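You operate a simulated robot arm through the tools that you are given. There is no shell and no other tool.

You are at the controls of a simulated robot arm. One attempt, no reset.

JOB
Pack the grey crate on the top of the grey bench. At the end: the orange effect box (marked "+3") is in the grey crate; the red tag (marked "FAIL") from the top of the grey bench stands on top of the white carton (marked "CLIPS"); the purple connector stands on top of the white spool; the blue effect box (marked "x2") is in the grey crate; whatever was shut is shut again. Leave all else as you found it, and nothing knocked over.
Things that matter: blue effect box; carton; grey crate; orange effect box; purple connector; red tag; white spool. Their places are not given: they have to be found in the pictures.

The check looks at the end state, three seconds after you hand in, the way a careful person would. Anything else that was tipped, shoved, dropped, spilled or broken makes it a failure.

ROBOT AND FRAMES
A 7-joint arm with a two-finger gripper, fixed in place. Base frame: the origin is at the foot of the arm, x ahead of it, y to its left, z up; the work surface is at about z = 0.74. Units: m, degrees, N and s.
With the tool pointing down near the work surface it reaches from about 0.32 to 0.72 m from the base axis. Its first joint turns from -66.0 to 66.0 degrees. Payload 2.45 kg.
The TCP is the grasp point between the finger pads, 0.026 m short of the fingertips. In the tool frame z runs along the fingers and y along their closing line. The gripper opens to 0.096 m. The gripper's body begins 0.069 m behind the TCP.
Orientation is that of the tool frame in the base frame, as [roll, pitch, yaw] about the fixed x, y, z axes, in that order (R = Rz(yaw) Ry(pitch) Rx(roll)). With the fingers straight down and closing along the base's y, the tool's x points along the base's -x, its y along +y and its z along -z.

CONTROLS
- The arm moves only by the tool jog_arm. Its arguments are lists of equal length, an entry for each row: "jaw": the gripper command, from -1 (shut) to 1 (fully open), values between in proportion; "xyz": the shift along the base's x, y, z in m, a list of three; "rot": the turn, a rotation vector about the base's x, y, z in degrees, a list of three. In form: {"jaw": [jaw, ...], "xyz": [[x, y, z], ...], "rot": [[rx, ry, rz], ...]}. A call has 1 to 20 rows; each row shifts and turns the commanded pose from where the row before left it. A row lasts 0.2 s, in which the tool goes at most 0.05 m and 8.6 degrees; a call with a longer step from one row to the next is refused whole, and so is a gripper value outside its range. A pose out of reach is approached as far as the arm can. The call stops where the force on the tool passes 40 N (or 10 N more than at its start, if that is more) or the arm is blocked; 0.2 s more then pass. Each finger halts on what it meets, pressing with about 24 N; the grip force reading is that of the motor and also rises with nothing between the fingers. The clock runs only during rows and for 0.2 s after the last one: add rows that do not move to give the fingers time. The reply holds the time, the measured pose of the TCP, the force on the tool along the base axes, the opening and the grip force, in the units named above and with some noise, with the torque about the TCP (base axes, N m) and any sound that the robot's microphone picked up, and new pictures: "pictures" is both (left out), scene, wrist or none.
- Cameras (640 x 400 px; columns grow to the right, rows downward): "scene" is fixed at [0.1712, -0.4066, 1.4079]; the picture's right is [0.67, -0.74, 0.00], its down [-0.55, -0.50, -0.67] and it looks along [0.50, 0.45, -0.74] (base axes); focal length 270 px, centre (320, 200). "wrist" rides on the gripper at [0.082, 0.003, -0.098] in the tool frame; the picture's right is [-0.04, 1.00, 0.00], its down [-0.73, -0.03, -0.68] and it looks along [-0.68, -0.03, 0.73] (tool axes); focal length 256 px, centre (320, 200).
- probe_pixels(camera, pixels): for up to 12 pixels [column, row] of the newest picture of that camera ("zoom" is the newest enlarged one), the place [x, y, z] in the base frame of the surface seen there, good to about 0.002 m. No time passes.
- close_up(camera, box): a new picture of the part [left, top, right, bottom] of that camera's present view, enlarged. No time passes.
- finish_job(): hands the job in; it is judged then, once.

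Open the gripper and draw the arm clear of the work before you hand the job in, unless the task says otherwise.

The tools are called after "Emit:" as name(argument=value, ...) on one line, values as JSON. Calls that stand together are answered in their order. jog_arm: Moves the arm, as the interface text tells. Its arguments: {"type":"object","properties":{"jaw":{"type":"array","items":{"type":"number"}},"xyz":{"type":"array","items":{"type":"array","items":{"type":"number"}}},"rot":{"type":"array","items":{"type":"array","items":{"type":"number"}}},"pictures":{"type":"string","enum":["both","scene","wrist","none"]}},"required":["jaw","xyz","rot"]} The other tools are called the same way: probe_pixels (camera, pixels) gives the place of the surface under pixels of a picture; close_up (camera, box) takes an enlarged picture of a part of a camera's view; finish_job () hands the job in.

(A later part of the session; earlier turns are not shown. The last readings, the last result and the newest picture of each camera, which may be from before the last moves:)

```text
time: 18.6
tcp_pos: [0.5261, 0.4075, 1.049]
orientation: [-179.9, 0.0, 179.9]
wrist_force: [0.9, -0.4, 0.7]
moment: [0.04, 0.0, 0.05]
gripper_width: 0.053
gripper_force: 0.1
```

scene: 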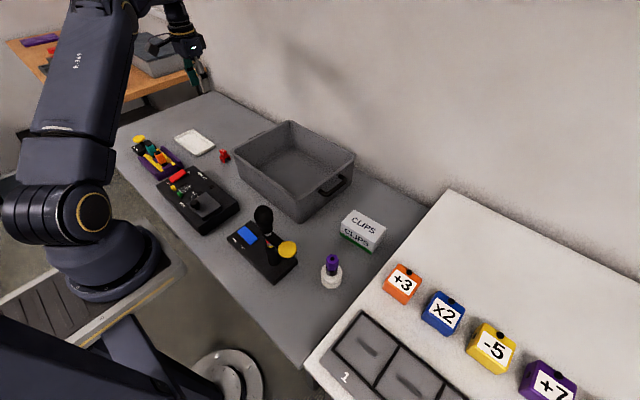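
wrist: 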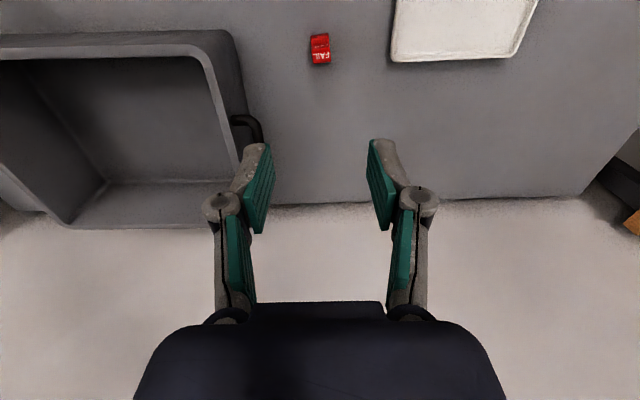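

The connector stands on the spool. The tag appears at about (320,48) in the wrist view; I'll enlarge it and probe its outline.

Emit:
close_up(camera="wrist", box=[290, 25, 350, 75])

Emit:
probe_pixels(camera="zoom", pixels=[[260, 120], [380, 120], [260, 240], [380, 240], [320, 250], [320, 180], [320, 130], [320, 80], [250, 90], [390, 90], [310, 320], [300, 50]])

Emit:
close_up(camera="scene", box=[205, 140, 245, 170])

Emit:
probe_pixels(camera="zoom", pixels=[[250, 142], [284, 122], [335, 148], [310, 165], [251, 228], [315, 262], [378, 210], [355, 195], [395, 260], [315, 205], [350, 205], [265, 205]])

```text
8.00 times, centred on (320, 50) of wrist
```

zoom: 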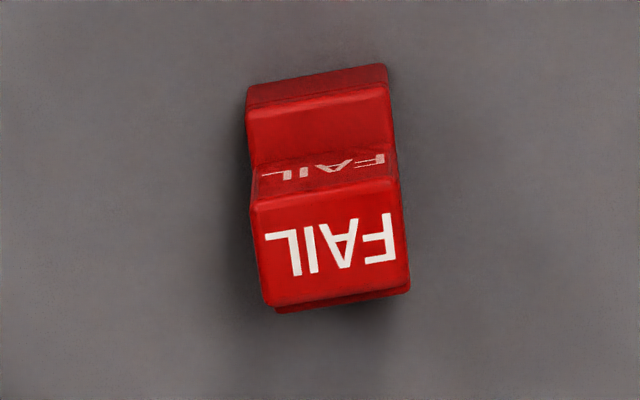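

```text
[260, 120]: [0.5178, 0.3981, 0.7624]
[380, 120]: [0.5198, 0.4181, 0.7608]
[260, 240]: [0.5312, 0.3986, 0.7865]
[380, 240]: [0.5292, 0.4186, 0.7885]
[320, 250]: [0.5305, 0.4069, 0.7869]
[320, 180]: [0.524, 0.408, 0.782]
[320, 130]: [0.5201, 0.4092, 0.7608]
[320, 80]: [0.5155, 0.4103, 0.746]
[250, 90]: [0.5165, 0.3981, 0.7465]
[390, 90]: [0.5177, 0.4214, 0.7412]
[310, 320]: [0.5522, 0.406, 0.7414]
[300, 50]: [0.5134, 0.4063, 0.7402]
```

```text
13.33 times, centred on (225, 155) of scene
```

zoom: 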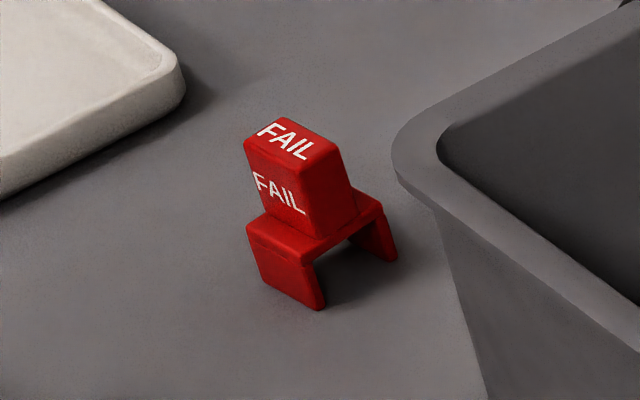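

```text
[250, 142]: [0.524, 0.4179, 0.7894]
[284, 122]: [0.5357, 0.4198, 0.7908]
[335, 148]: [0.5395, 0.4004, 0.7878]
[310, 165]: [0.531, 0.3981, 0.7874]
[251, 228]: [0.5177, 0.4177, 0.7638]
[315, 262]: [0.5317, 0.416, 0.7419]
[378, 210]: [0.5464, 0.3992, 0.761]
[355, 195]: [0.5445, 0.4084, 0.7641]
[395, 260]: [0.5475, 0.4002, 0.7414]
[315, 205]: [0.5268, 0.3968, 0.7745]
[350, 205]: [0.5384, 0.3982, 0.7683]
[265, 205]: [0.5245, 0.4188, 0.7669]
```

Tag is turned about +9°, centre ≈(0.531,0.409), spanning z 0.742–0.788 and about 0.022 m between the ±y faces. I align the tool and descend to z≈0.87 first.

Emit:
jog_arm(jaw=[0.1, 0.1, 0.1, 0.1, 0.1, 0.1, 0.1], xyz=[[0.0015, 0.0005, -0.02], [0.0015, 0.0005, -0.03], [0, 0, -0.04], [0, 0, -0.04], [0, 0, -0.03], [0, 0, -0.018], [0, 0, 0]], rot=[[0, 0, 4.5], [0, 0, 4.5], [0, 0, 0], [0, 0, 0], [0, 0, 0], [0, 0, 0], [0, 0, 0]])

Emit:
close_up(camera="wrist", box=[250, 70, 390, 180])

```text
time: 20.2
tcp_pos: [0.5292, 0.4097, 0.8712]
orientation: [179.9, -0.1, -171.0]
wrist_force: [-0.1, -0.4, 0.2]
moment: [0.01, 0.0, 0.0]
gripper_width: 0.0528
gripper_force: 0.0
```

scene: 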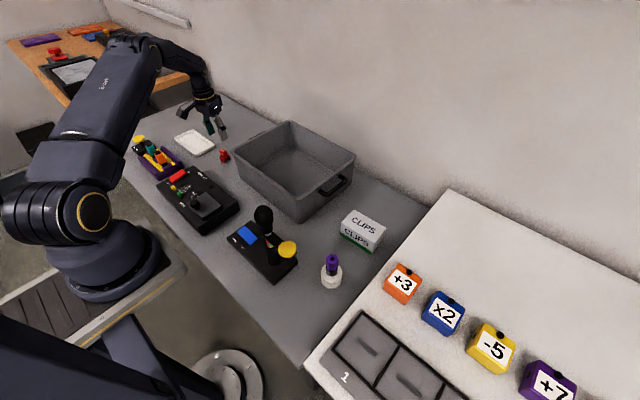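
wrist: 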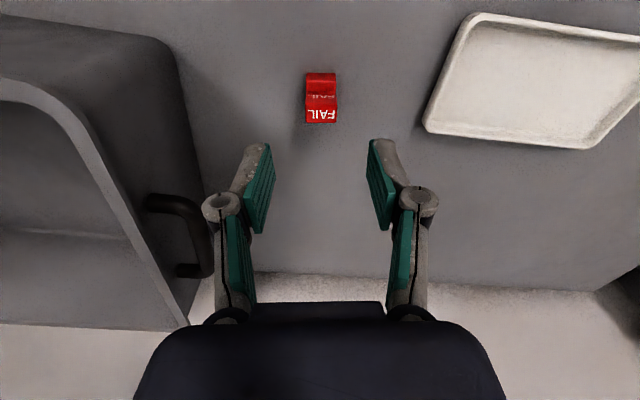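

```text
3.64 times, centred on (320, 125) of wrist
```

zoom: 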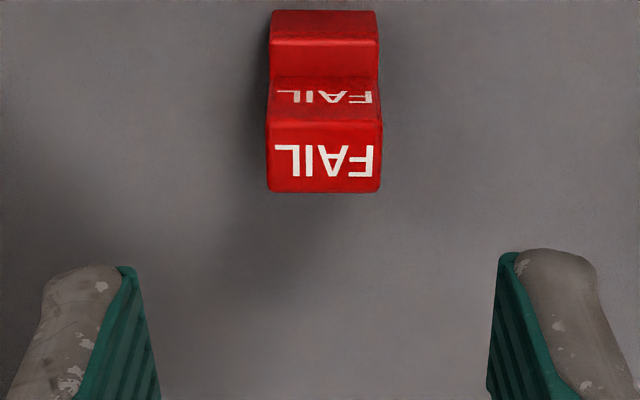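

Tag is square with the jaws and centred (≈(321,113)). Descending to z≈0.776 and closing.

Emit:
jog_arm(jaw=[0.1, 0.1, 0.1, 0.1, 0.1, -1, -1, -1, -1, -1], xyz=[[0, 0, -0.03], [0, 0, -0.03], [0, 0, -0.024], [0, 0, -0.01], [0, 0, 0], [0, 0, 0], [0, 0, 0], [0, 0, 0], [0, 0, 0], [0, 0, 0]], rot=[[0, 0, 0], [0, 0, 0], [0, 0, 0], [0, 0, 0], [0, 0, 0], [0, 0, 0], [0, 0, 0], [0, 0, 0], [0, 0, 0], [0, 0, 0]])

Emit:
close_up(camera="wrist", box=[250, 90, 390, 230])

```text
time: 22.4
tcp_pos: [0.5296, 0.4102, 0.7763]
orientation: [180.0, 0.1, -171.1]
wrist_force: [-0.1, -0.3, 0.1]
moment: [0.01, 0.0, -0.01]
gripper_width: 0.023
gripper_force: 23.7
```

scene: 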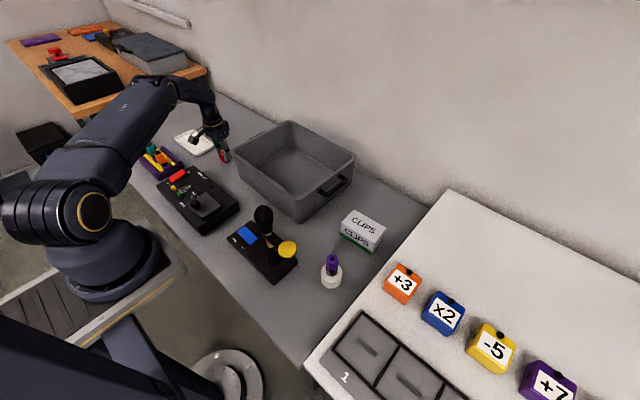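
wrist: 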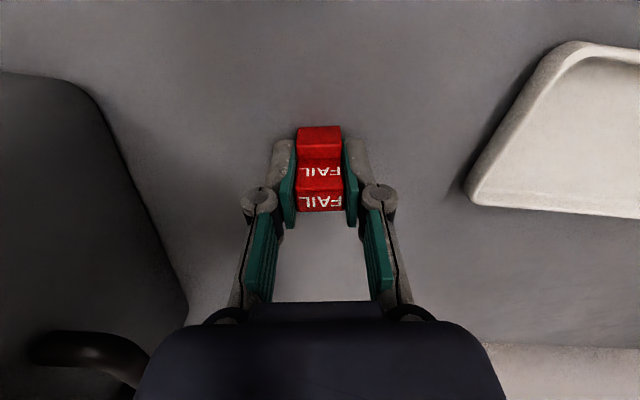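

```text
2.86 times, centred on (320, 160) of wrist
```

zoom: 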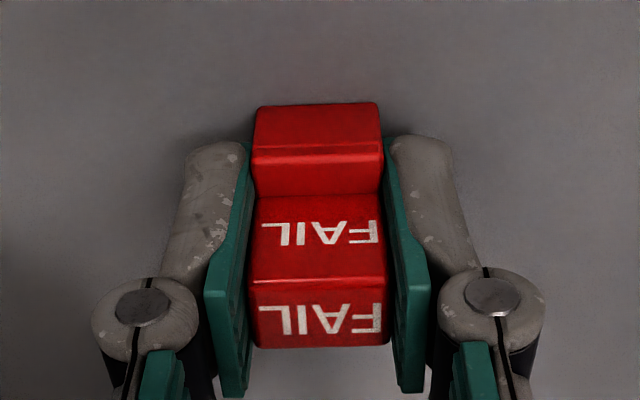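

Tag gripped (0.023 m, 24 N). Lifting straight up to z≈1.0.

Emit:
jog_arm(jaw=[-1, -1, -1, -1, -1, -1, -1, -1], xyz=[[0, 0, 0.014], [0, 0, 0.03], [0, 0, 0.04], [0, 0, 0.04], [0, 0, 0.04], [0, 0, 0.04], [0, 0, 0.02], [0, 0, 0]], rot=[[0, 0, 0], [0, 0, 0], [0, 0, 0], [0, 0, 0], [0, 0, 0], [0, 0, 0], [0, 0, 0], [0, 0, 0]])

Emit:
close_up(camera="scene", box=[320, 200, 400, 260])

Emit:
probe_pixels(camera="zoom", pixels=[[240, 95], [185, 155], [330, 240], [420, 170], [205, 145], [250, 105], [405, 175], [325, 225], [300, 165], [260, 180], [350, 150], [300, 120]])

```text
time: 24.2
tcp_pos: [0.5307, 0.4115, 1.0014]
orientation: [-180.0, 0.1, -170.8]
wrist_force: [-0.1, 0.2, 0.2]
moment: [0.0, 0.01, 0.0]
gripper_width: 0.0229
gripper_force: 24.4
```

scene: 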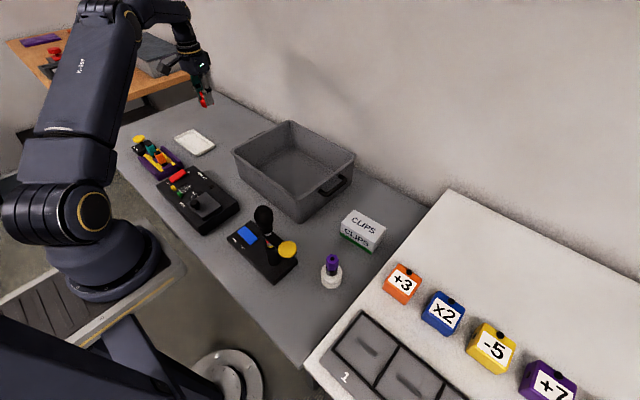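
wrist: 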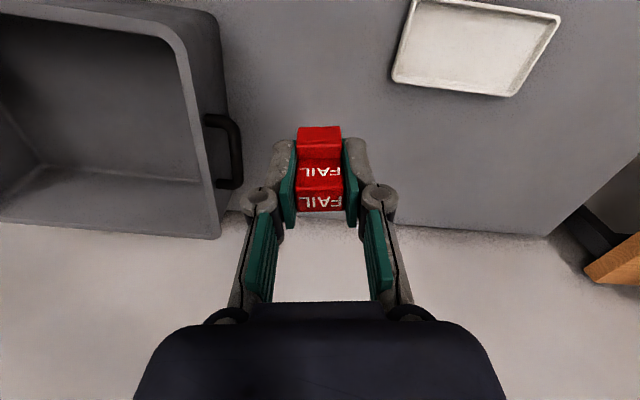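

```text
6.67 times, centred on (360, 230) of scene
```

zoom: 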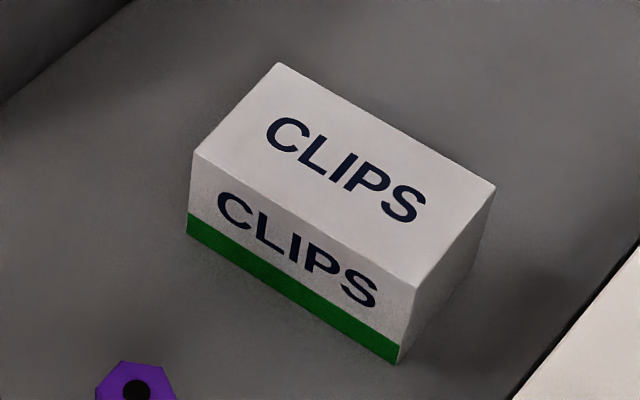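

```text
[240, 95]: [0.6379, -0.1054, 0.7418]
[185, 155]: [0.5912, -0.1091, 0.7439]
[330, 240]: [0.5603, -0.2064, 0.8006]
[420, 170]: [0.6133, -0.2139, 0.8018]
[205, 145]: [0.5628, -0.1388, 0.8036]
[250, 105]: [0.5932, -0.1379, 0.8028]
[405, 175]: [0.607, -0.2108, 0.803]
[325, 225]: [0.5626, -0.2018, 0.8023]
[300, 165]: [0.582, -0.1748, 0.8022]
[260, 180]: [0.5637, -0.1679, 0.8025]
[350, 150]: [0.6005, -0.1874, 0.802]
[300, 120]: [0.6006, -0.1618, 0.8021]
```

Carton top corners in the zoom are (279,63),(195,152),(415,289),(495,187); probing just inside them and the centre.

Emit:
probe_pixels(camera="zoom", pixels=[[346, 173], [279, 70], [203, 153], [413, 279], [486, 188]])

```text
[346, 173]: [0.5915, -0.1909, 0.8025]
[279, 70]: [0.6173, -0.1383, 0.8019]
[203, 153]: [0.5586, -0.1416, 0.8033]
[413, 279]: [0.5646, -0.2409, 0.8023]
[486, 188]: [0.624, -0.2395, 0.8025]
```

Carton centre is (0.5915,-0.1905), top z 0.8025. Moving the tag there at z≈1.0, turning -5.5° to match the carton.

Emit:
jog_arm(jaw=[-1, -1, -1, -1, -1, -1, -1, -1, -1, -1, -1, -1, -1, -1, -1, -1], xyz=[[0.0023, -0.023, 0], [0.00465, -0.0461, 0], [0.00465, -0.0461, 0], [0.00465, -0.0461, 0], [0.00465, -0.0461, 0], [0.00465, -0.0461, 0], [0.00465, -0.0461, 0], [0.00465, -0.0461, 0], [0.00465, -0.0461, 0], [0.00465, -0.0461, 0], [0.00465, -0.0461, 0], [0.00465, -0.0461, 0], [0.00465, -0.0461, 0], [0.0024, -0.0232, 0], [0, 0, 0], [0, 0, 0]], rot=[[0, 0, 0], [0, 0, -1], [0, 0, -1], [0, 0, -1], [0, 0, -1], [0, 0, -1.5], [0, 0, 0], [0, 0, 0], [0, 0, 0], [0, 0, 0], [0, 0, 0], [0, 0, 0], [0, 0, 0], [0, 0, 0], [0, 0, 0], [0, 0, 0]])

Emit:
close_up(camera="wrist", box=[200, 20, 440, 220])

```text
time: 27.6
tcp_pos: [0.5903, -0.1917, 1.0023]
orientation: [180.0, 0.0, -176.5]
wrist_force: [0.3, 0.1, -0.7]
moment: [0.01, 0.02, 0.01]
gripper_width: 0.0229
gripper_force: 24.1
```

scene: 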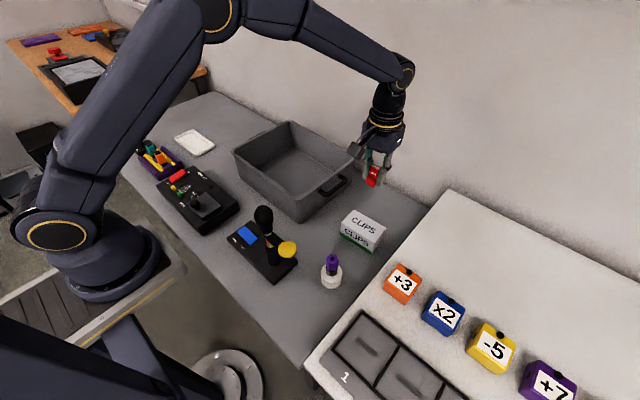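
wrist: 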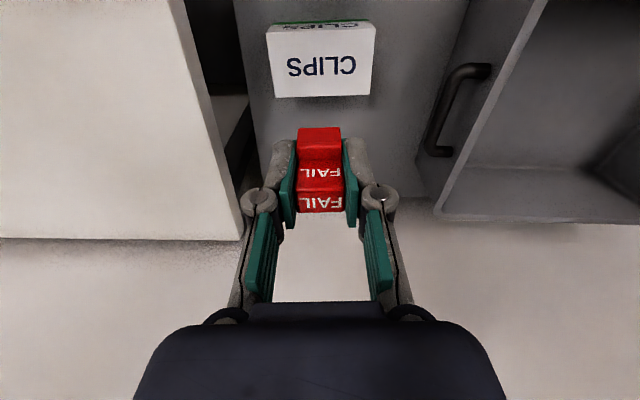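

```text
2.00 times, centred on (320, 120) of wrist
```

zoom: 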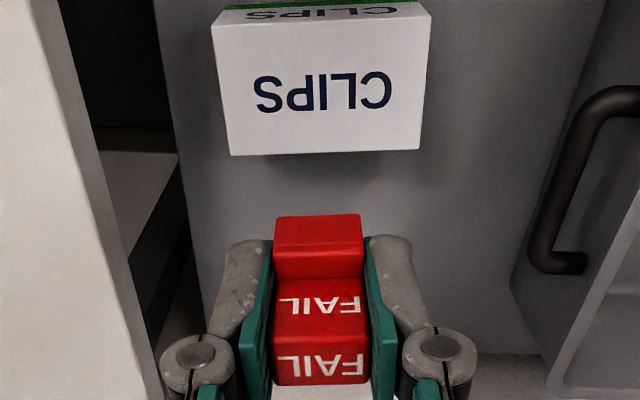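

Tag is over the carton centre. Descending to about 4 mm above the top surface.

Emit:
jog_arm(jaw=[-1, -1, -1, -1, -1, -1, -1, -1], xyz=[[0, 0, -0.02], [0, 0, -0.03], [0, 0, -0.03], [0, 0, -0.03], [0, 0, -0.03], [0, 0, -0.014], [0, 0, -0.005], [0, 0, 0]], rot=[[0, 0, 0], [0, 0, 0], [0, 0, 0], [0, 0, 0], [0, 0, 0], [0, 0, 0], [0, 0, 0], [0, 0, 0]])

Emit:
close_up(camera="scene", box=[310, 180, 410, 260])

```text
time: 29.4
tcp_pos: [0.5908, -0.1892, 0.8418]
orientation: [180.0, 0.0, -176.5]
wrist_force: [-0.8, -0.2, 0.6]
moment: [-0.02, 0.0, -0.02]
gripper_width: 0.0229
gripper_force: 24.0
```

scene: 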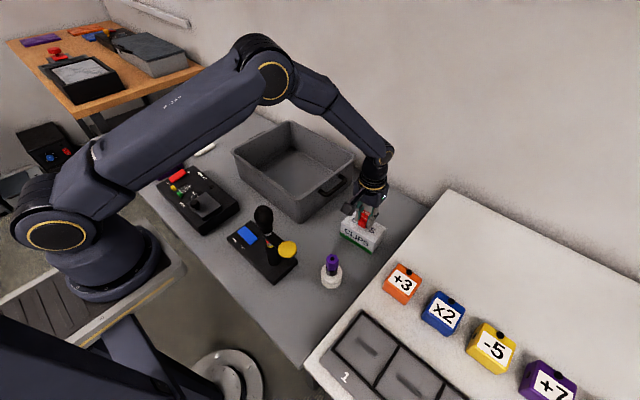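
wrist: 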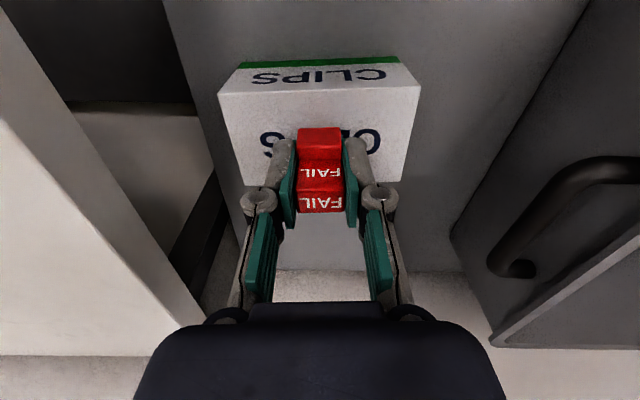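

```text
5.00 times, centred on (360, 220) of scene
```

zoom: 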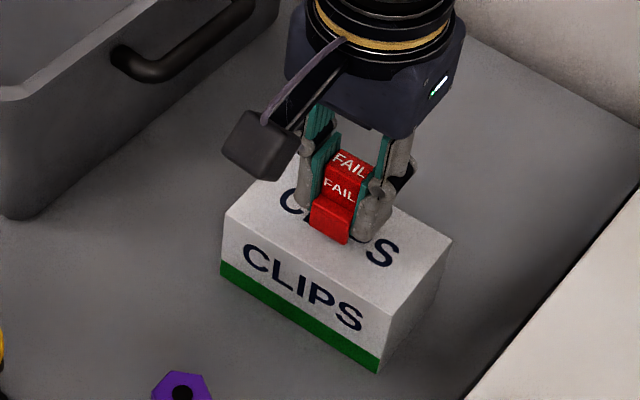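

Tag hovers over the carton's middle. Lowering in 1 mm steps to contact.

Emit:
jog_arm(jaw=[-1, -1, -1, -1, -1], xyz=[[0, 0, -0.001], [0, 0, -0.001], [0, 0, -0.001], [0, 0, -0.001], [0, 0, 0]], rot=[[0, 0, 0], [0, 0, 0], [0, 0, 0], [0, 0, 0], [0, 0, 0]], pictures="none")

```text
time: 30.6
tcp_pos: [0.5896, -0.1895, 0.8372]
orientation: [180.0, -0.1, -176.5]
wrist_force: [-0.1, -0.1, -0.5]
moment: [0.01, 0.01, 0.01]
gripper_width: 0.0228
gripper_force: 24.3
```

No contact yet (-0.5 N); another 1 mm in small steps.

Emit:
jog_arm(jaw=[-1, -1, -1], xyz=[[0, 0, -0.0006], [0, 0, -0.0006], [0, 0, 0]], rot=[[0, 0, 0], [0, 0, 0], [0, 0, 0]], pictures="none")

```text
time: 31.4
tcp_pos: [0.591, -0.1903, 0.836]
orientation: [-179.9, 0.0, -176.5]
wrist_force: [1.1, -0.3, 0.0]
moment: [-0.01, 0.02, -0.03]
gripper_width: 0.023
gripper_force: 23.9
```

Still no contact; continuing down by about 1 mm.

Emit:
jog_arm(jaw=[-1, -1, -1], xyz=[[0, 0, -0.0006], [0, 0, -0.0006], [0, 0, 0]], rot=[[0, 0, 0], [0, 0, 0], [0, 0, 0]], pictures="scene")

Emit:
close_up(camera="scene", box=[335, 195, 395, 245])

```text
time: 32.2
tcp_pos: [0.5899, -0.1887, 0.8351]
orientation: [180.0, 0.0, -176.5]
wrist_force: [-3.6, 0.7, 9.4]
moment: [0.05, 0.13, 0.02]
gripper_width: 0.023
gripper_force: 23.6
```

scene: 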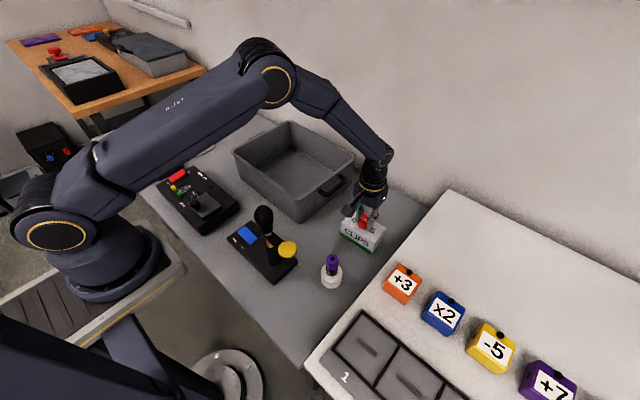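

```text
8.00 times, centred on (365, 220) of scene
```

zoom: 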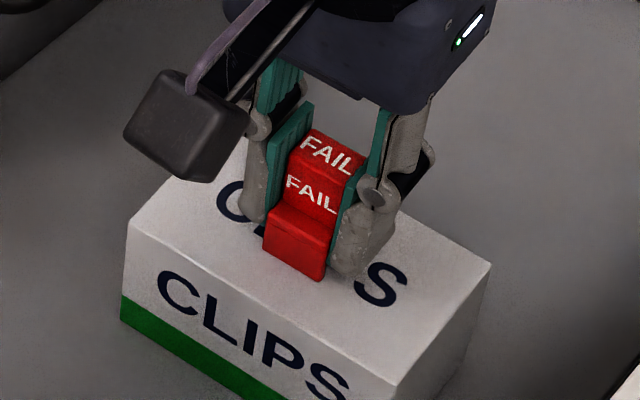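

Contact at 9.4 N. Relieve slightly and open slowly.

Emit:
jog_arm(jaw=[-1, -0.4, -0.2, 0.0, 0.1, 0.1], xyz=[[0, 0, 0.0006], [0, 0, 0], [0, 0, 0], [0, 0, 0], [0, 0, 0], [0, 0, 0]], rot=[[0, 0, 0], [0, 0, 0], [0, 0, 0], [0, 0, 0], [0, 0, 0], [0, 0, 0]])

Emit:
close_up(camera="scene", box=[335, 195, 395, 245])

```text
time: 33.6
tcp_pos: [0.5915, -0.1903, 0.835]
orientation: [179.9, 0.0, -176.5]
wrist_force: [-0.8, -0.1, 0.5]
moment: [-0.05, -0.04, 0.02]
gripper_width: 0.0527
gripper_force: 0.0
```

scene: 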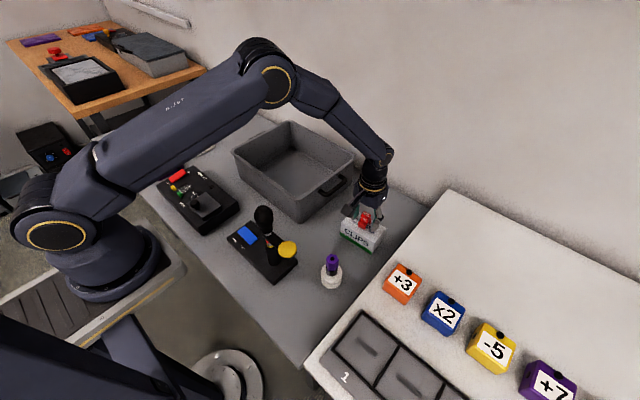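
wrist: 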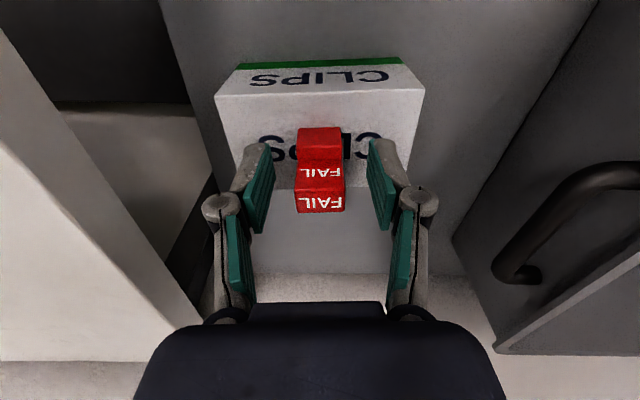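

```text
8.00 times, centred on (365, 220) of scene
```

zoom: 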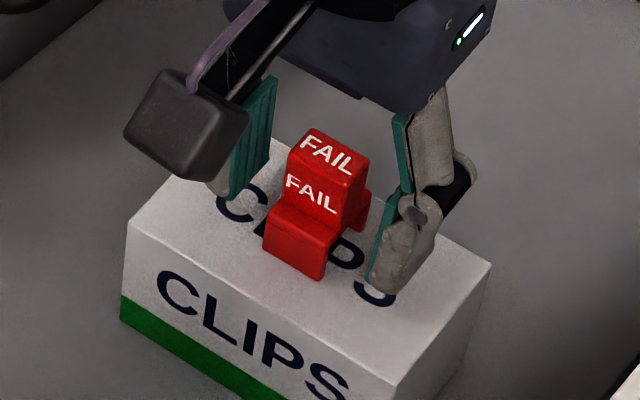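

The red tag stands upright on the carton. Rising clear, then moving over the orange box near (0.47,-0.364) at z≈1.03 with the jaw at ~0.07 m.

Emit:
jog_arm(jaw=[0.1, 0.1, 0.1, 0.1, 0.1, 0.1, 0.1, 0.46, 0.46, 0.46, 0.46, 0.46, 0.46, 0.46, 0.46], xyz=[[0, 0, 0.01], [0, 0, 0.02], [0, 0, 0.03], [0, 0, 0.035], [0, 0, 0.035], [0, 0, 0.035], [0, 0, 0.03], [-0.0203, -0.0289, 0], [-0.0203, -0.0289, 0], [-0.0203, -0.0289, 0], [-0.0203, -0.0289, 0], [-0.0203, -0.0289, 0], [-0.02, -0.029, 0], [0, 0, 0], [0, 0, 0]], rot=[[0, 0, 0], [0, 0, 0], [0, 0, 0], [0, 0, 0], [0, 0, 0], [0, 0, 0], [0, 0, 0], [0, 0, -1.75], [0, 0, -1.75], [0, 0, 0], [0, 0, 0], [0, 0, 0], [0, 0, 0], [0, 0, 0], [0, 0, 0]])

Emit:
close_up(camera="wrist", box=[180, 20, 400, 160])

```text
time: 36.8
tcp_pos: [0.4687, -0.3648, 1.0329]
orientation: [179.9, 0.1, -179.8]
wrist_force: [-0.9, -0.1, 0.3]
moment: [-0.02, -0.01, -0.02]
gripper_width: 0.07
gripper_force: 0.0
```

scene: 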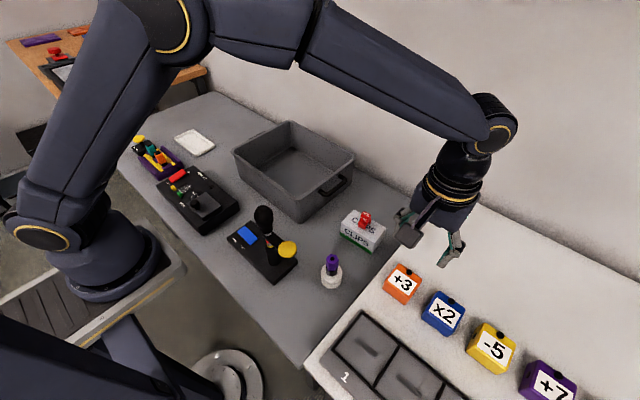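
wrist: 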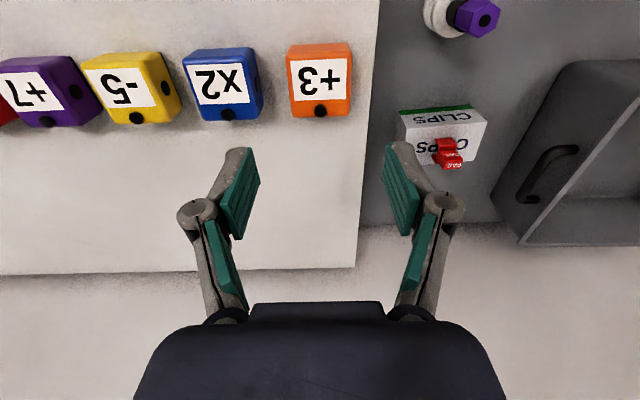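

```text
2.86 times, centred on (290, 90) of wrist
```

zoom: 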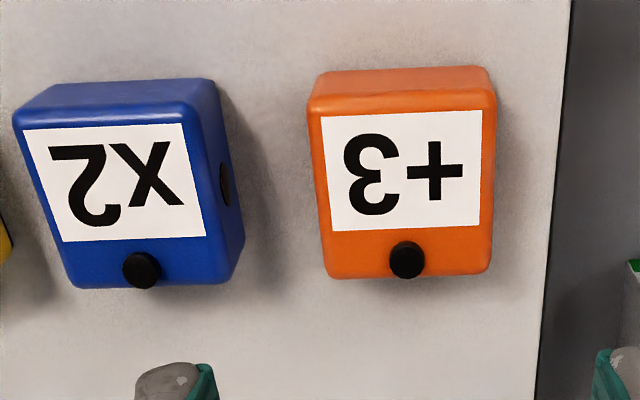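

Orange and blue boxes are nearly square to the tool. Probing top-face edges of both.

Emit:
probe_pixels(camera="zoom", pixels=[[318, 118], [488, 112], [332, 270], [484, 264], [405, 180], [318, 190], [490, 190], [405, 100], [405, 273], [405, 258], [500, 200], [316, 230]])

Emit:
probe_pixels(camera="zoom", pixels=[[22, 130], [190, 112], [75, 280], [220, 275], [125, 190], [45, 210], [205, 200], [230, 190], [120, 100], [140, 282], [140, 265], [275, 200]])

```text
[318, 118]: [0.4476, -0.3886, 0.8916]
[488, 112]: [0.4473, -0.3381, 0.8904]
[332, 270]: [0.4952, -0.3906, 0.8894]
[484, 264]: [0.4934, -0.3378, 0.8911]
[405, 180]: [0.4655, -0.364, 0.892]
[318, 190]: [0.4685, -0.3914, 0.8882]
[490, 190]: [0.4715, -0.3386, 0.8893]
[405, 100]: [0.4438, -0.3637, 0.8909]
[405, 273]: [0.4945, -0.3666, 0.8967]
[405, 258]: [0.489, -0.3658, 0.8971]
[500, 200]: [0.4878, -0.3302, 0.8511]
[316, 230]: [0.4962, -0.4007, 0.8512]
```

```text
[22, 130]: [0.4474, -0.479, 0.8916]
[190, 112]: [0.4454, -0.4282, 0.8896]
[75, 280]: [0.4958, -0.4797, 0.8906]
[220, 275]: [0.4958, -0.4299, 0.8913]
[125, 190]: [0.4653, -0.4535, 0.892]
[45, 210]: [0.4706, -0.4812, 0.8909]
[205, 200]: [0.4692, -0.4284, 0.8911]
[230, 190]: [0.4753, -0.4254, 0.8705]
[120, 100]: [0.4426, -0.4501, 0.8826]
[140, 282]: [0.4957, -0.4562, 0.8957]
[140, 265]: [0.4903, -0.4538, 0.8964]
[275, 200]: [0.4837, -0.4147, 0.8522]
```

Orange: centre (0.4705,-0.3645), 0.055 wide, top z 0.892, table 0.851; there's 0.017 m spare to the blue box for the fingers. Descending to z≈0.882 and closing.

Emit:
jog_arm(jaw=[0.46, 0.46, 0.46, 0.46, 0.46, 0.46, 0.46], xyz=[[0.0005, -0.0005, -0.02], [0, 0, -0.03], [0, 0, -0.03], [0, 0, -0.03], [0, 0, -0.025], [0, 0, -0.0135], [0, 0, 0]], rot=[[0, 0, 0], [0, 0, 0], [0, 0, 0], [0, 0, 0], [0, 0, 0], [0, 0, 0], [0, 0, 0]])

Emit:
close_up(camera="scene", box=[360, 220, 480, 330])

```text
time: 38.4
tcp_pos: [0.4698, -0.3633, 0.8838]
orientation: [-180.0, 0.1, -180.0]
wrist_force: [0.7, 0.4, -0.5]
moment: [-0.02, -0.01, 0.01]
gripper_width: 0.0699
gripper_force: 0.1
```

scene: 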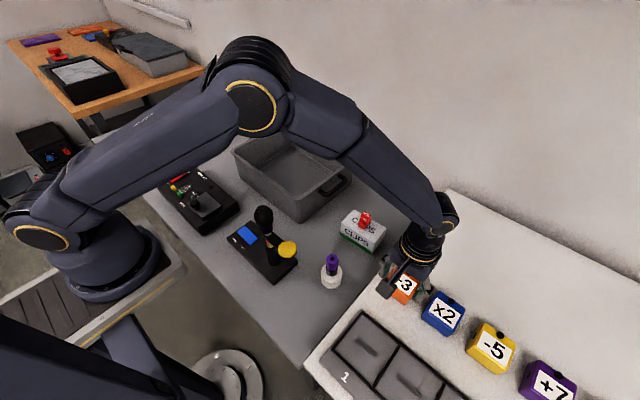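
wrist: 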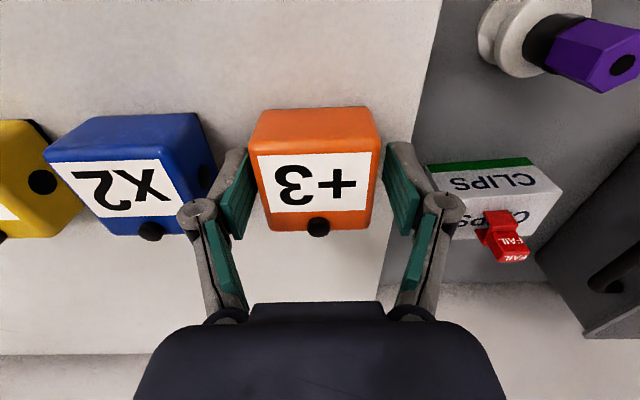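

```text
3.64 times, centred on (420, 275) of scene
```

zoom: 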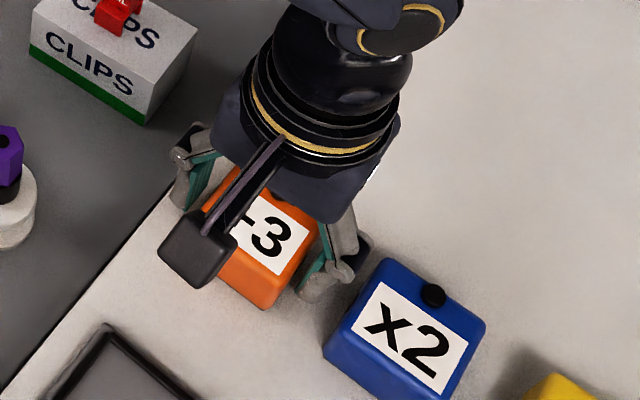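

Fingers straddle the orange box cleanly, clear of the blue one. Closing the jaws.

Emit:
jog_arm(jaw=[-1, -1, -1, -1, -1], xyz=[[0, 0, 0], [0, 0, 0], [0, 0, 0], [0, 0, 0], [0, 0, 0]], rot=[[0, 0, 0], [0, 0, 0], [0, 0, 0], [0, 0, 0], [0, 0, 0]], pictures="wrist")

```text
time: 39.6
tcp_pos: [0.4693, -0.3623, 0.883]
orientation: [180.0, 0.0, -180.0]
wrist_force: [-0.2, -0.2, 1.6]
moment: [-0.09, -0.01, 0.0]
gripper_width: 0.0576
gripper_force: 24.4
```

wrist: 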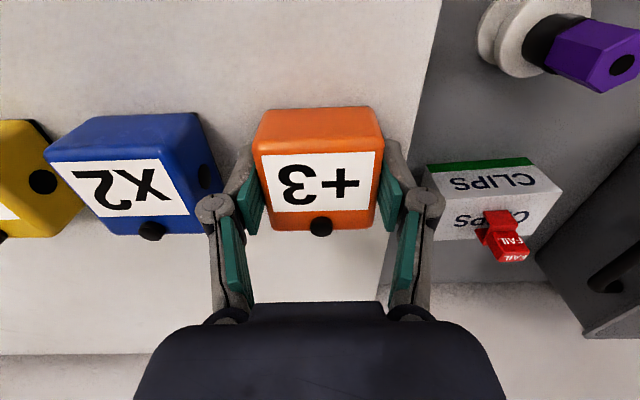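

Gripped at 0.0576 m. Lifting slowly straight up and watching the force.

Emit:
jog_arm(jaw=[-1, -1, -1, -1, -1, -1, -1, -1], xyz=[[0, 0, 0.005], [0, 0, 0.015], [0, 0, 0.025], [0, 0, 0.03], [0, 0, 0.035], [0, 0, 0.03], [0, 0, 0.02], [0, 0, 0]], rot=[[0, 0, 0], [0, 0, 0], [0, 0, 0], [0, 0, 0], [0, 0, 0], [0, 0, 0], [0, 0, 0], [0, 0, 0]])

```text
time: 41.4
tcp_pos: [0.4694, -0.3636, 1.0439]
orientation: [180.0, 0.0, 180.0]
wrist_force: [0.1, -0.3, -1.7]
moment: [0.0, -0.01, 0.05]
gripper_width: 0.0576
gripper_force: 24.1
```

scene: 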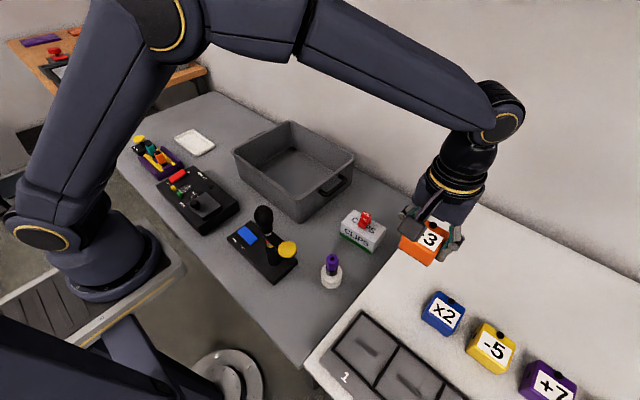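
wrist: 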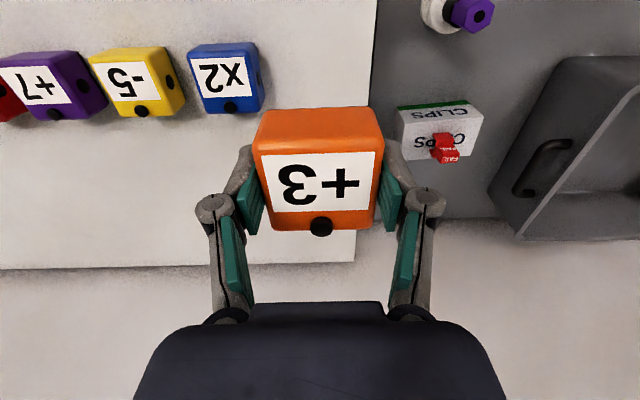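

Orange box lifted cleanly. Moving at z≈1.04 to above the crate at (0.65,0.075).

Emit:
jog_arm(jaw=[-1, -1, -1, -1, -1, -1, -1, -1, -1, -1, -1, -1, -1], xyz=[[0.009, 0.022, 0], [0.01795, 0.04395, 0], [0.01795, 0.04395, 0], [0.01795, 0.04395, 0], [0.01795, 0.04395, 0], [0.01795, 0.04395, 0], [0.01795, 0.04395, 0], [0.01795, 0.04395, 0], [0.01795, 0.04395, 0], [0.01795, 0.04395, 0], [0.009, 0.022, 0], [0, 0, 0], [0, 0, 0]], rot=[[0, 0, 0], [0, 0, 0], [0, 0, 0], [0, 0, 0], [0, 0, 0], [0, 0, 0], [0, 0, 0], [0, 0, 0], [0, 0, 0], [0, 0, 0], [0, 0, 0], [0, 0, 0], [0, 0, 0]])

Emit:
close_up(camera="wrist", box=[120, 0, 520, 250])

```text
time: 44.2
tcp_pos: [0.6478, 0.0772, 1.0414]
orientation: [180.0, 0.0, -180.0]
wrist_force: [-0.8, 0.9, -1.3]
moment: [-0.01, -0.01, 0.0]
gripper_width: 0.0577
gripper_force: 24.1
```

scene: 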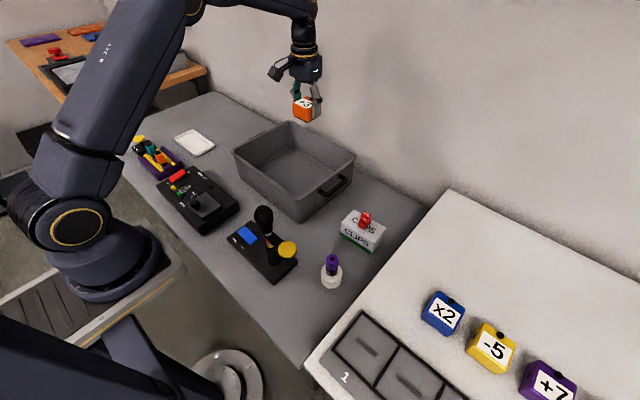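
wrist: 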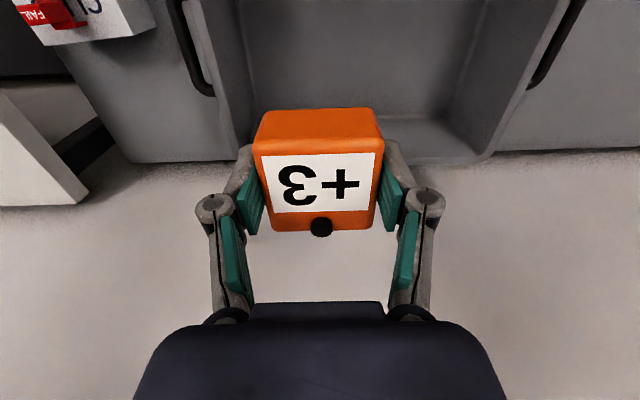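

```text
1.60 times, centred on (320, 125) of wrist
```

zoom: 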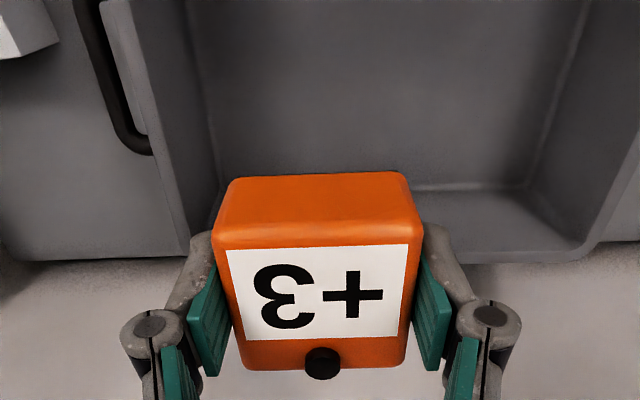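

Probing the crate interior in this zoom to confirm floor and wall positions before descending.

Emit:
probe_pixels(camera="zoom", pixels=[[220, 140], [210, 100], [530, 180], [480, 180], [500, 205], [560, 230], [400, 100], [545, 100], [180, 150], [450, 230], [300, 60], [190, 40]])

Emit:
close_up(camera="scene", box=[225, 110, 365, 220])

Emit:
probe_pixels(camera="zoom", pixels=[[330, 180], [290, 220], [380, 200], [470, 190], [430, 230], [250, 180], [200, 160], [320, 280], [440, 140], [525, 170], [560, 165], [300, 90]])

```text
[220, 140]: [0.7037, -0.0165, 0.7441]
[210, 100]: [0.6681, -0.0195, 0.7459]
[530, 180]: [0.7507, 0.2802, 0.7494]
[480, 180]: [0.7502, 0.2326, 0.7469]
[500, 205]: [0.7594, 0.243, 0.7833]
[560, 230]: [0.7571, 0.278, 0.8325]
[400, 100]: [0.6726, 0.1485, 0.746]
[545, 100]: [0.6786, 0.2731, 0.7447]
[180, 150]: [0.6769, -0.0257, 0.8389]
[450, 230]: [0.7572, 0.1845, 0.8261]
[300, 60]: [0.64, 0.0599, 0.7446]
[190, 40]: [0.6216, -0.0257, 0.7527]
```

```text
3.64 times, centred on (295, 165) of scene
```

zoom: 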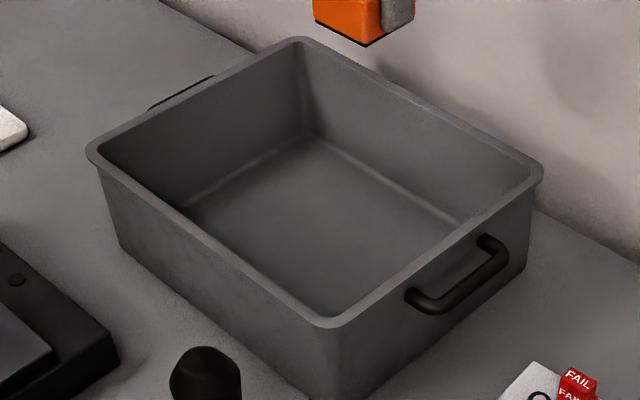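

```text
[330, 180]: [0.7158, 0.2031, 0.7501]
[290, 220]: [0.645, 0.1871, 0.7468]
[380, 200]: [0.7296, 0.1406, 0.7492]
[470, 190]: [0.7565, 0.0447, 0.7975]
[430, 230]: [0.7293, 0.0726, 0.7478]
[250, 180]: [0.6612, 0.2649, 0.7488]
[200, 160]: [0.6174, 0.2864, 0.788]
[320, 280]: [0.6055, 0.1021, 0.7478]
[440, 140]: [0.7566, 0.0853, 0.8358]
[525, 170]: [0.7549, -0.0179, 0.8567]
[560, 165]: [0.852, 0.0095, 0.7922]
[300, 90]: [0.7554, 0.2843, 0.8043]
```

Floor is at z≈0.747, clear from y -0.018 to 0.28 and x up to 0.75. Descending to ~6 mm above the floor.

Emit:
jog_arm(jaw=[-1, -1, -1, -1, -1, -1, -1, -1, -1, -1, -1], xyz=[[0, 0, -0.02], [0, 0, -0.035], [0, 0, -0.035], [0, 0, -0.035], [0, 0, -0.035], [0, 0, -0.03], [0, 0, -0.03], [0, 0, -0.02], [0, 0, -0.014], [0, 0, -0.005], [0, 0, 0]], rot=[[0, 0, 0], [0, 0, 0], [0, 0, 0], [0, 0, 0], [0, 0, 0], [0, 0, 0], [0, 0, 0], [0, 0, 0], [0, 0, 0], [0, 0, 0], [0, 0, 0]])

Emit:
close_up(camera="scene", box=[225, 90, 375, 220])

```text
time: 46.6
tcp_pos: [0.6479, 0.0755, 0.7835]
orientation: [180.0, 0.0, -180.0]
wrist_force: [-0.5, 0.9, -1.4]
moment: [-0.01, 0.04, 0.0]
gripper_width: 0.0578
gripper_force: 24.1
```

scene: 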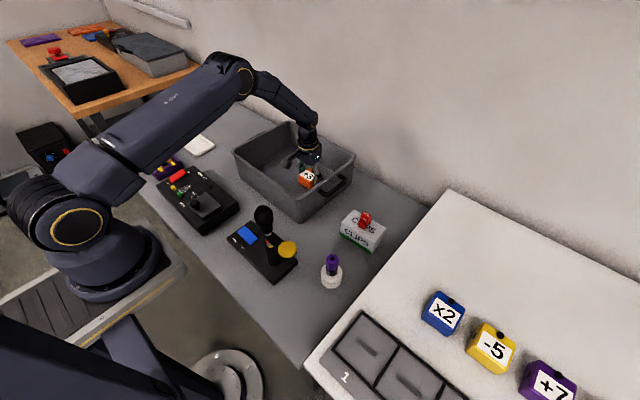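
wrist: 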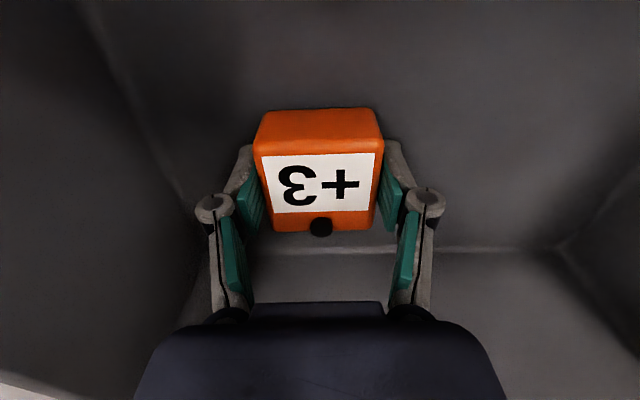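

```text
3.08 times, centred on (300, 155) of scene
```

zoom: 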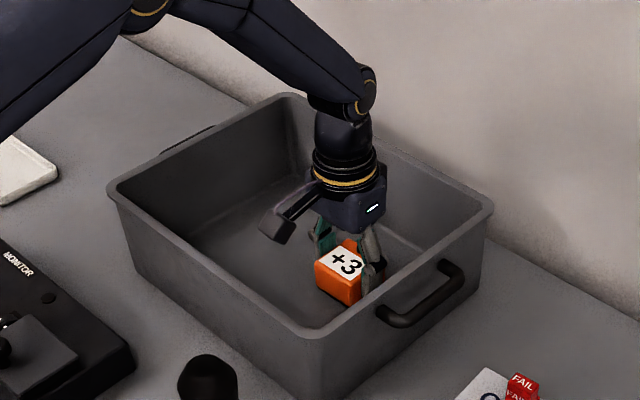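

Orange box is inside the crate, a few mm above the floor. Lowering in small steps to contact.

Emit:
jog_arm(jaw=[-1, -1, -1, -1, -1, -1], xyz=[[0, 0, -0.0015], [0, 0, -0.0015], [0, 0, -0.001], [0, 0, -0.001], [0, 0, -0.001], [0, 0, 0]], rot=[[0, 0, 0], [0, 0, 0], [0, 0, 0], [0, 0, 0], [0, 0, 0], [0, 0, 0]], pictures="none")

```text
time: 48.0
tcp_pos: [0.6489, 0.0743, 0.7791]
orientation: [180.0, 0.2, -180.0]
wrist_force: [-4.9, -0.2, 18.6]
moment: [-0.04, 0.15, 0.01]
gripper_width: 0.0575
gripper_force: 24.2
```

Firm contact (18.6 N). Relieving 1.2 mm and opening.

Emit:
jog_arm(jaw=[-1, 0.3, 0.45, 0.6, 0.6, 0.6], xyz=[[0, 0, 0.0012], [0, 0, 0], [0, 0, 0], [0, 0, 0], [0, 0, 0], [0, 0, 0]], rot=[[0, 0, 0], [0, 0, 0], [0, 0, 0], [0, 0, 0], [0, 0, 0], [0, 0, 0]])

```text
time: 49.4
tcp_pos: [0.6487, 0.0767, 0.7773]
orientation: [179.9, 0.1, 180.0]
wrist_force: [-0.5, -0.5, 0.2]
moment: [0.02, 0.01, -0.01]
gripper_width: 0.0768
gripper_force: 0.1
```

scene: 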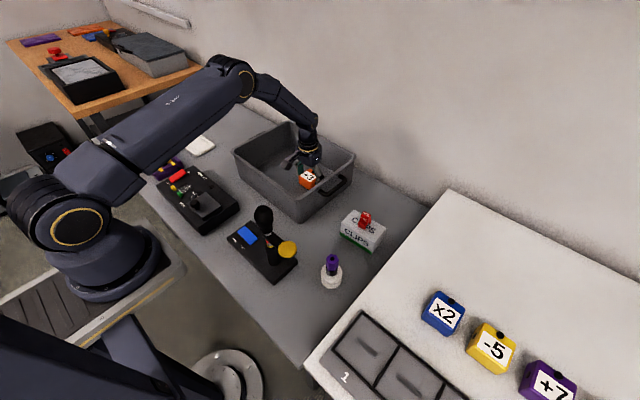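
wrist: 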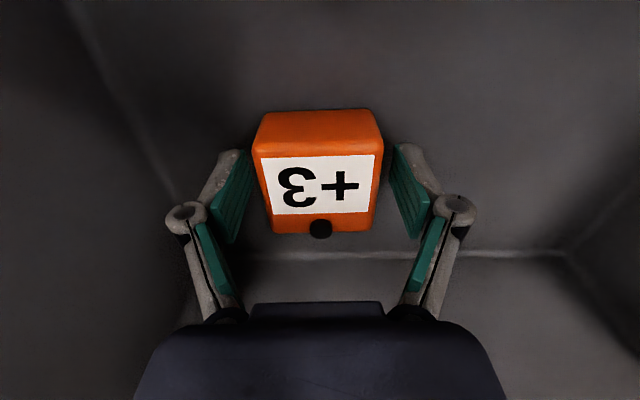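

Released. Rising straight up to z≈1.04.

Emit:
jog_arm(jaw=[0.6, 0.6, 0.6, 0.6, 0.6, 0.6, 0.6, 0.6, 0.6], xyz=[[0, 0, 0.015], [0, 0, 0.03], [0, 0, 0.04], [0, 0, 0.04], [0, 0, 0.04], [0, 0, 0.04], [0, 0, 0.04], [0, 0, 0.015], [0, 0, 0]], rot=[[0, 0, 0], [0, 0, 0], [0, 0, 0], [0, 0, 0], [0, 0, 0], [0, 0, 0], [0, 0, 0], [0, 0, 0], [0, 0, 0]], pictures="wrist")

Emit:
jog_arm(jaw=[0.46, 0.46, 0.46, 0.46, 0.46, 0.46, 0.46, 0.46, 0.46, 0.46, 0.46, 0.46, 0.46, 0.46, 0.46], xyz=[[-0.00748, -0.02207, 0], [-0.01496, -0.04413, 0], [-0.01496, -0.04413, 0], [-0.01496, -0.04413, 0], [-0.01496, -0.04413, 0], [-0.01496, -0.04413, 0], [-0.01496, -0.04413, 0], [-0.01496, -0.04413, 0], [-0.01496, -0.04413, 0], [-0.01496, -0.04413, 0], [-0.01496, -0.04413, 0], [-0.01496, -0.04413, 0], [-0.00748, -0.02207, 0], [0, 0, 0], [0, 0, 0]], rot=[[0, 0, 0], [0, 0, 0], [0, 0, 0], [0, 0, 0], [0, 0, 0], [0, 0, 0], [0, 0, 0], [0, 0, 0], [0, 0, 0], [0, 0, 0], [0, 0, 0], [0, 0, 0], [0, 0, 0], [0, 0, 0], [0, 0, 0]])

Emit:
close_up(camera="wrist", box=[200, 20, 440, 160])

```text
time: 51.4
tcp_pos: [0.648, 0.0759, 1.0372]
orientation: [-180.0, 0.0, 180.0]
wrist_force: [-0.4, -0.1, 0.0]
moment: [0.04, -0.02, 0.04]
gripper_width: 0.0768
gripper_force: 0.1
```

wrist: 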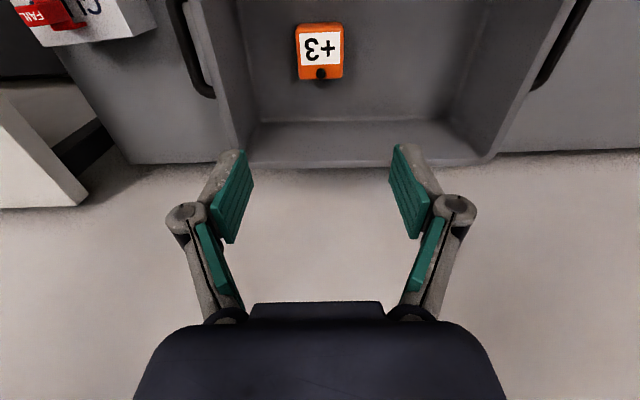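

```text
time: 54.6
tcp_pos: [0.466, -0.4531, 1.0404]
orientation: [180.0, 0.0, -179.9]
wrist_force: [-0.2, 0.3, -0.3]
moment: [-0.02, 0.0, -0.01]
gripper_width: 0.0699
gripper_force: 0.1
```

scene: 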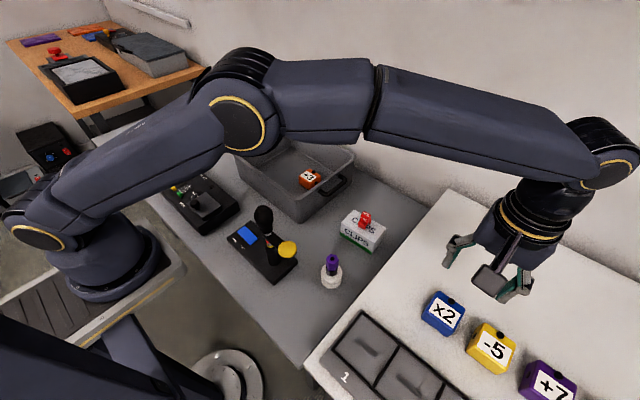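
wrist: 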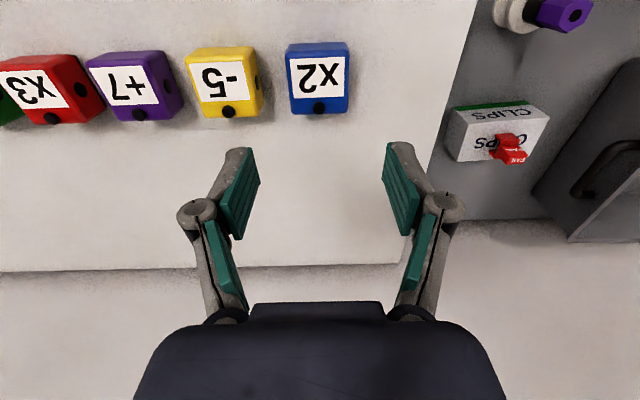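

```text
2.67 times, centred on (320, 90) of wrist
```

zoom: 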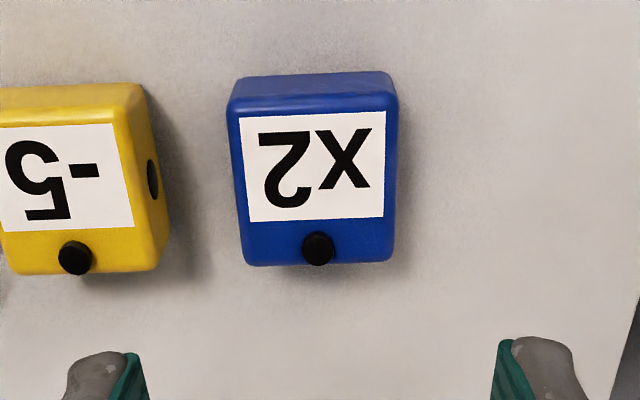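

Blue box now at about (319,80) in the wrist view, square with the jaws. Probing its edges and the yellow box's near face.

Emit:
probe_pixels(camera="zoom", pixels=[[242, 180], [390, 180], [236, 150], [395, 150], [317, 110], [317, 262], [150, 180], [155, 230], [317, 183], [210, 200], [235, 110], [397, 105]])

```text
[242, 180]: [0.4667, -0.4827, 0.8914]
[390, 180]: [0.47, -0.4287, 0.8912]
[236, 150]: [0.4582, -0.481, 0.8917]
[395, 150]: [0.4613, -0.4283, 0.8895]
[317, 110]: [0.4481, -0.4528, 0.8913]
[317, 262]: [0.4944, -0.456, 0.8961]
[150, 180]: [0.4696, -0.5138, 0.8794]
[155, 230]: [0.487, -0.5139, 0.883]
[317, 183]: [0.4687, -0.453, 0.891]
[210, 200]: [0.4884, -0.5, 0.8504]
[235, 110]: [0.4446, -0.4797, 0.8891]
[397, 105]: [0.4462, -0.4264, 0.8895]
```

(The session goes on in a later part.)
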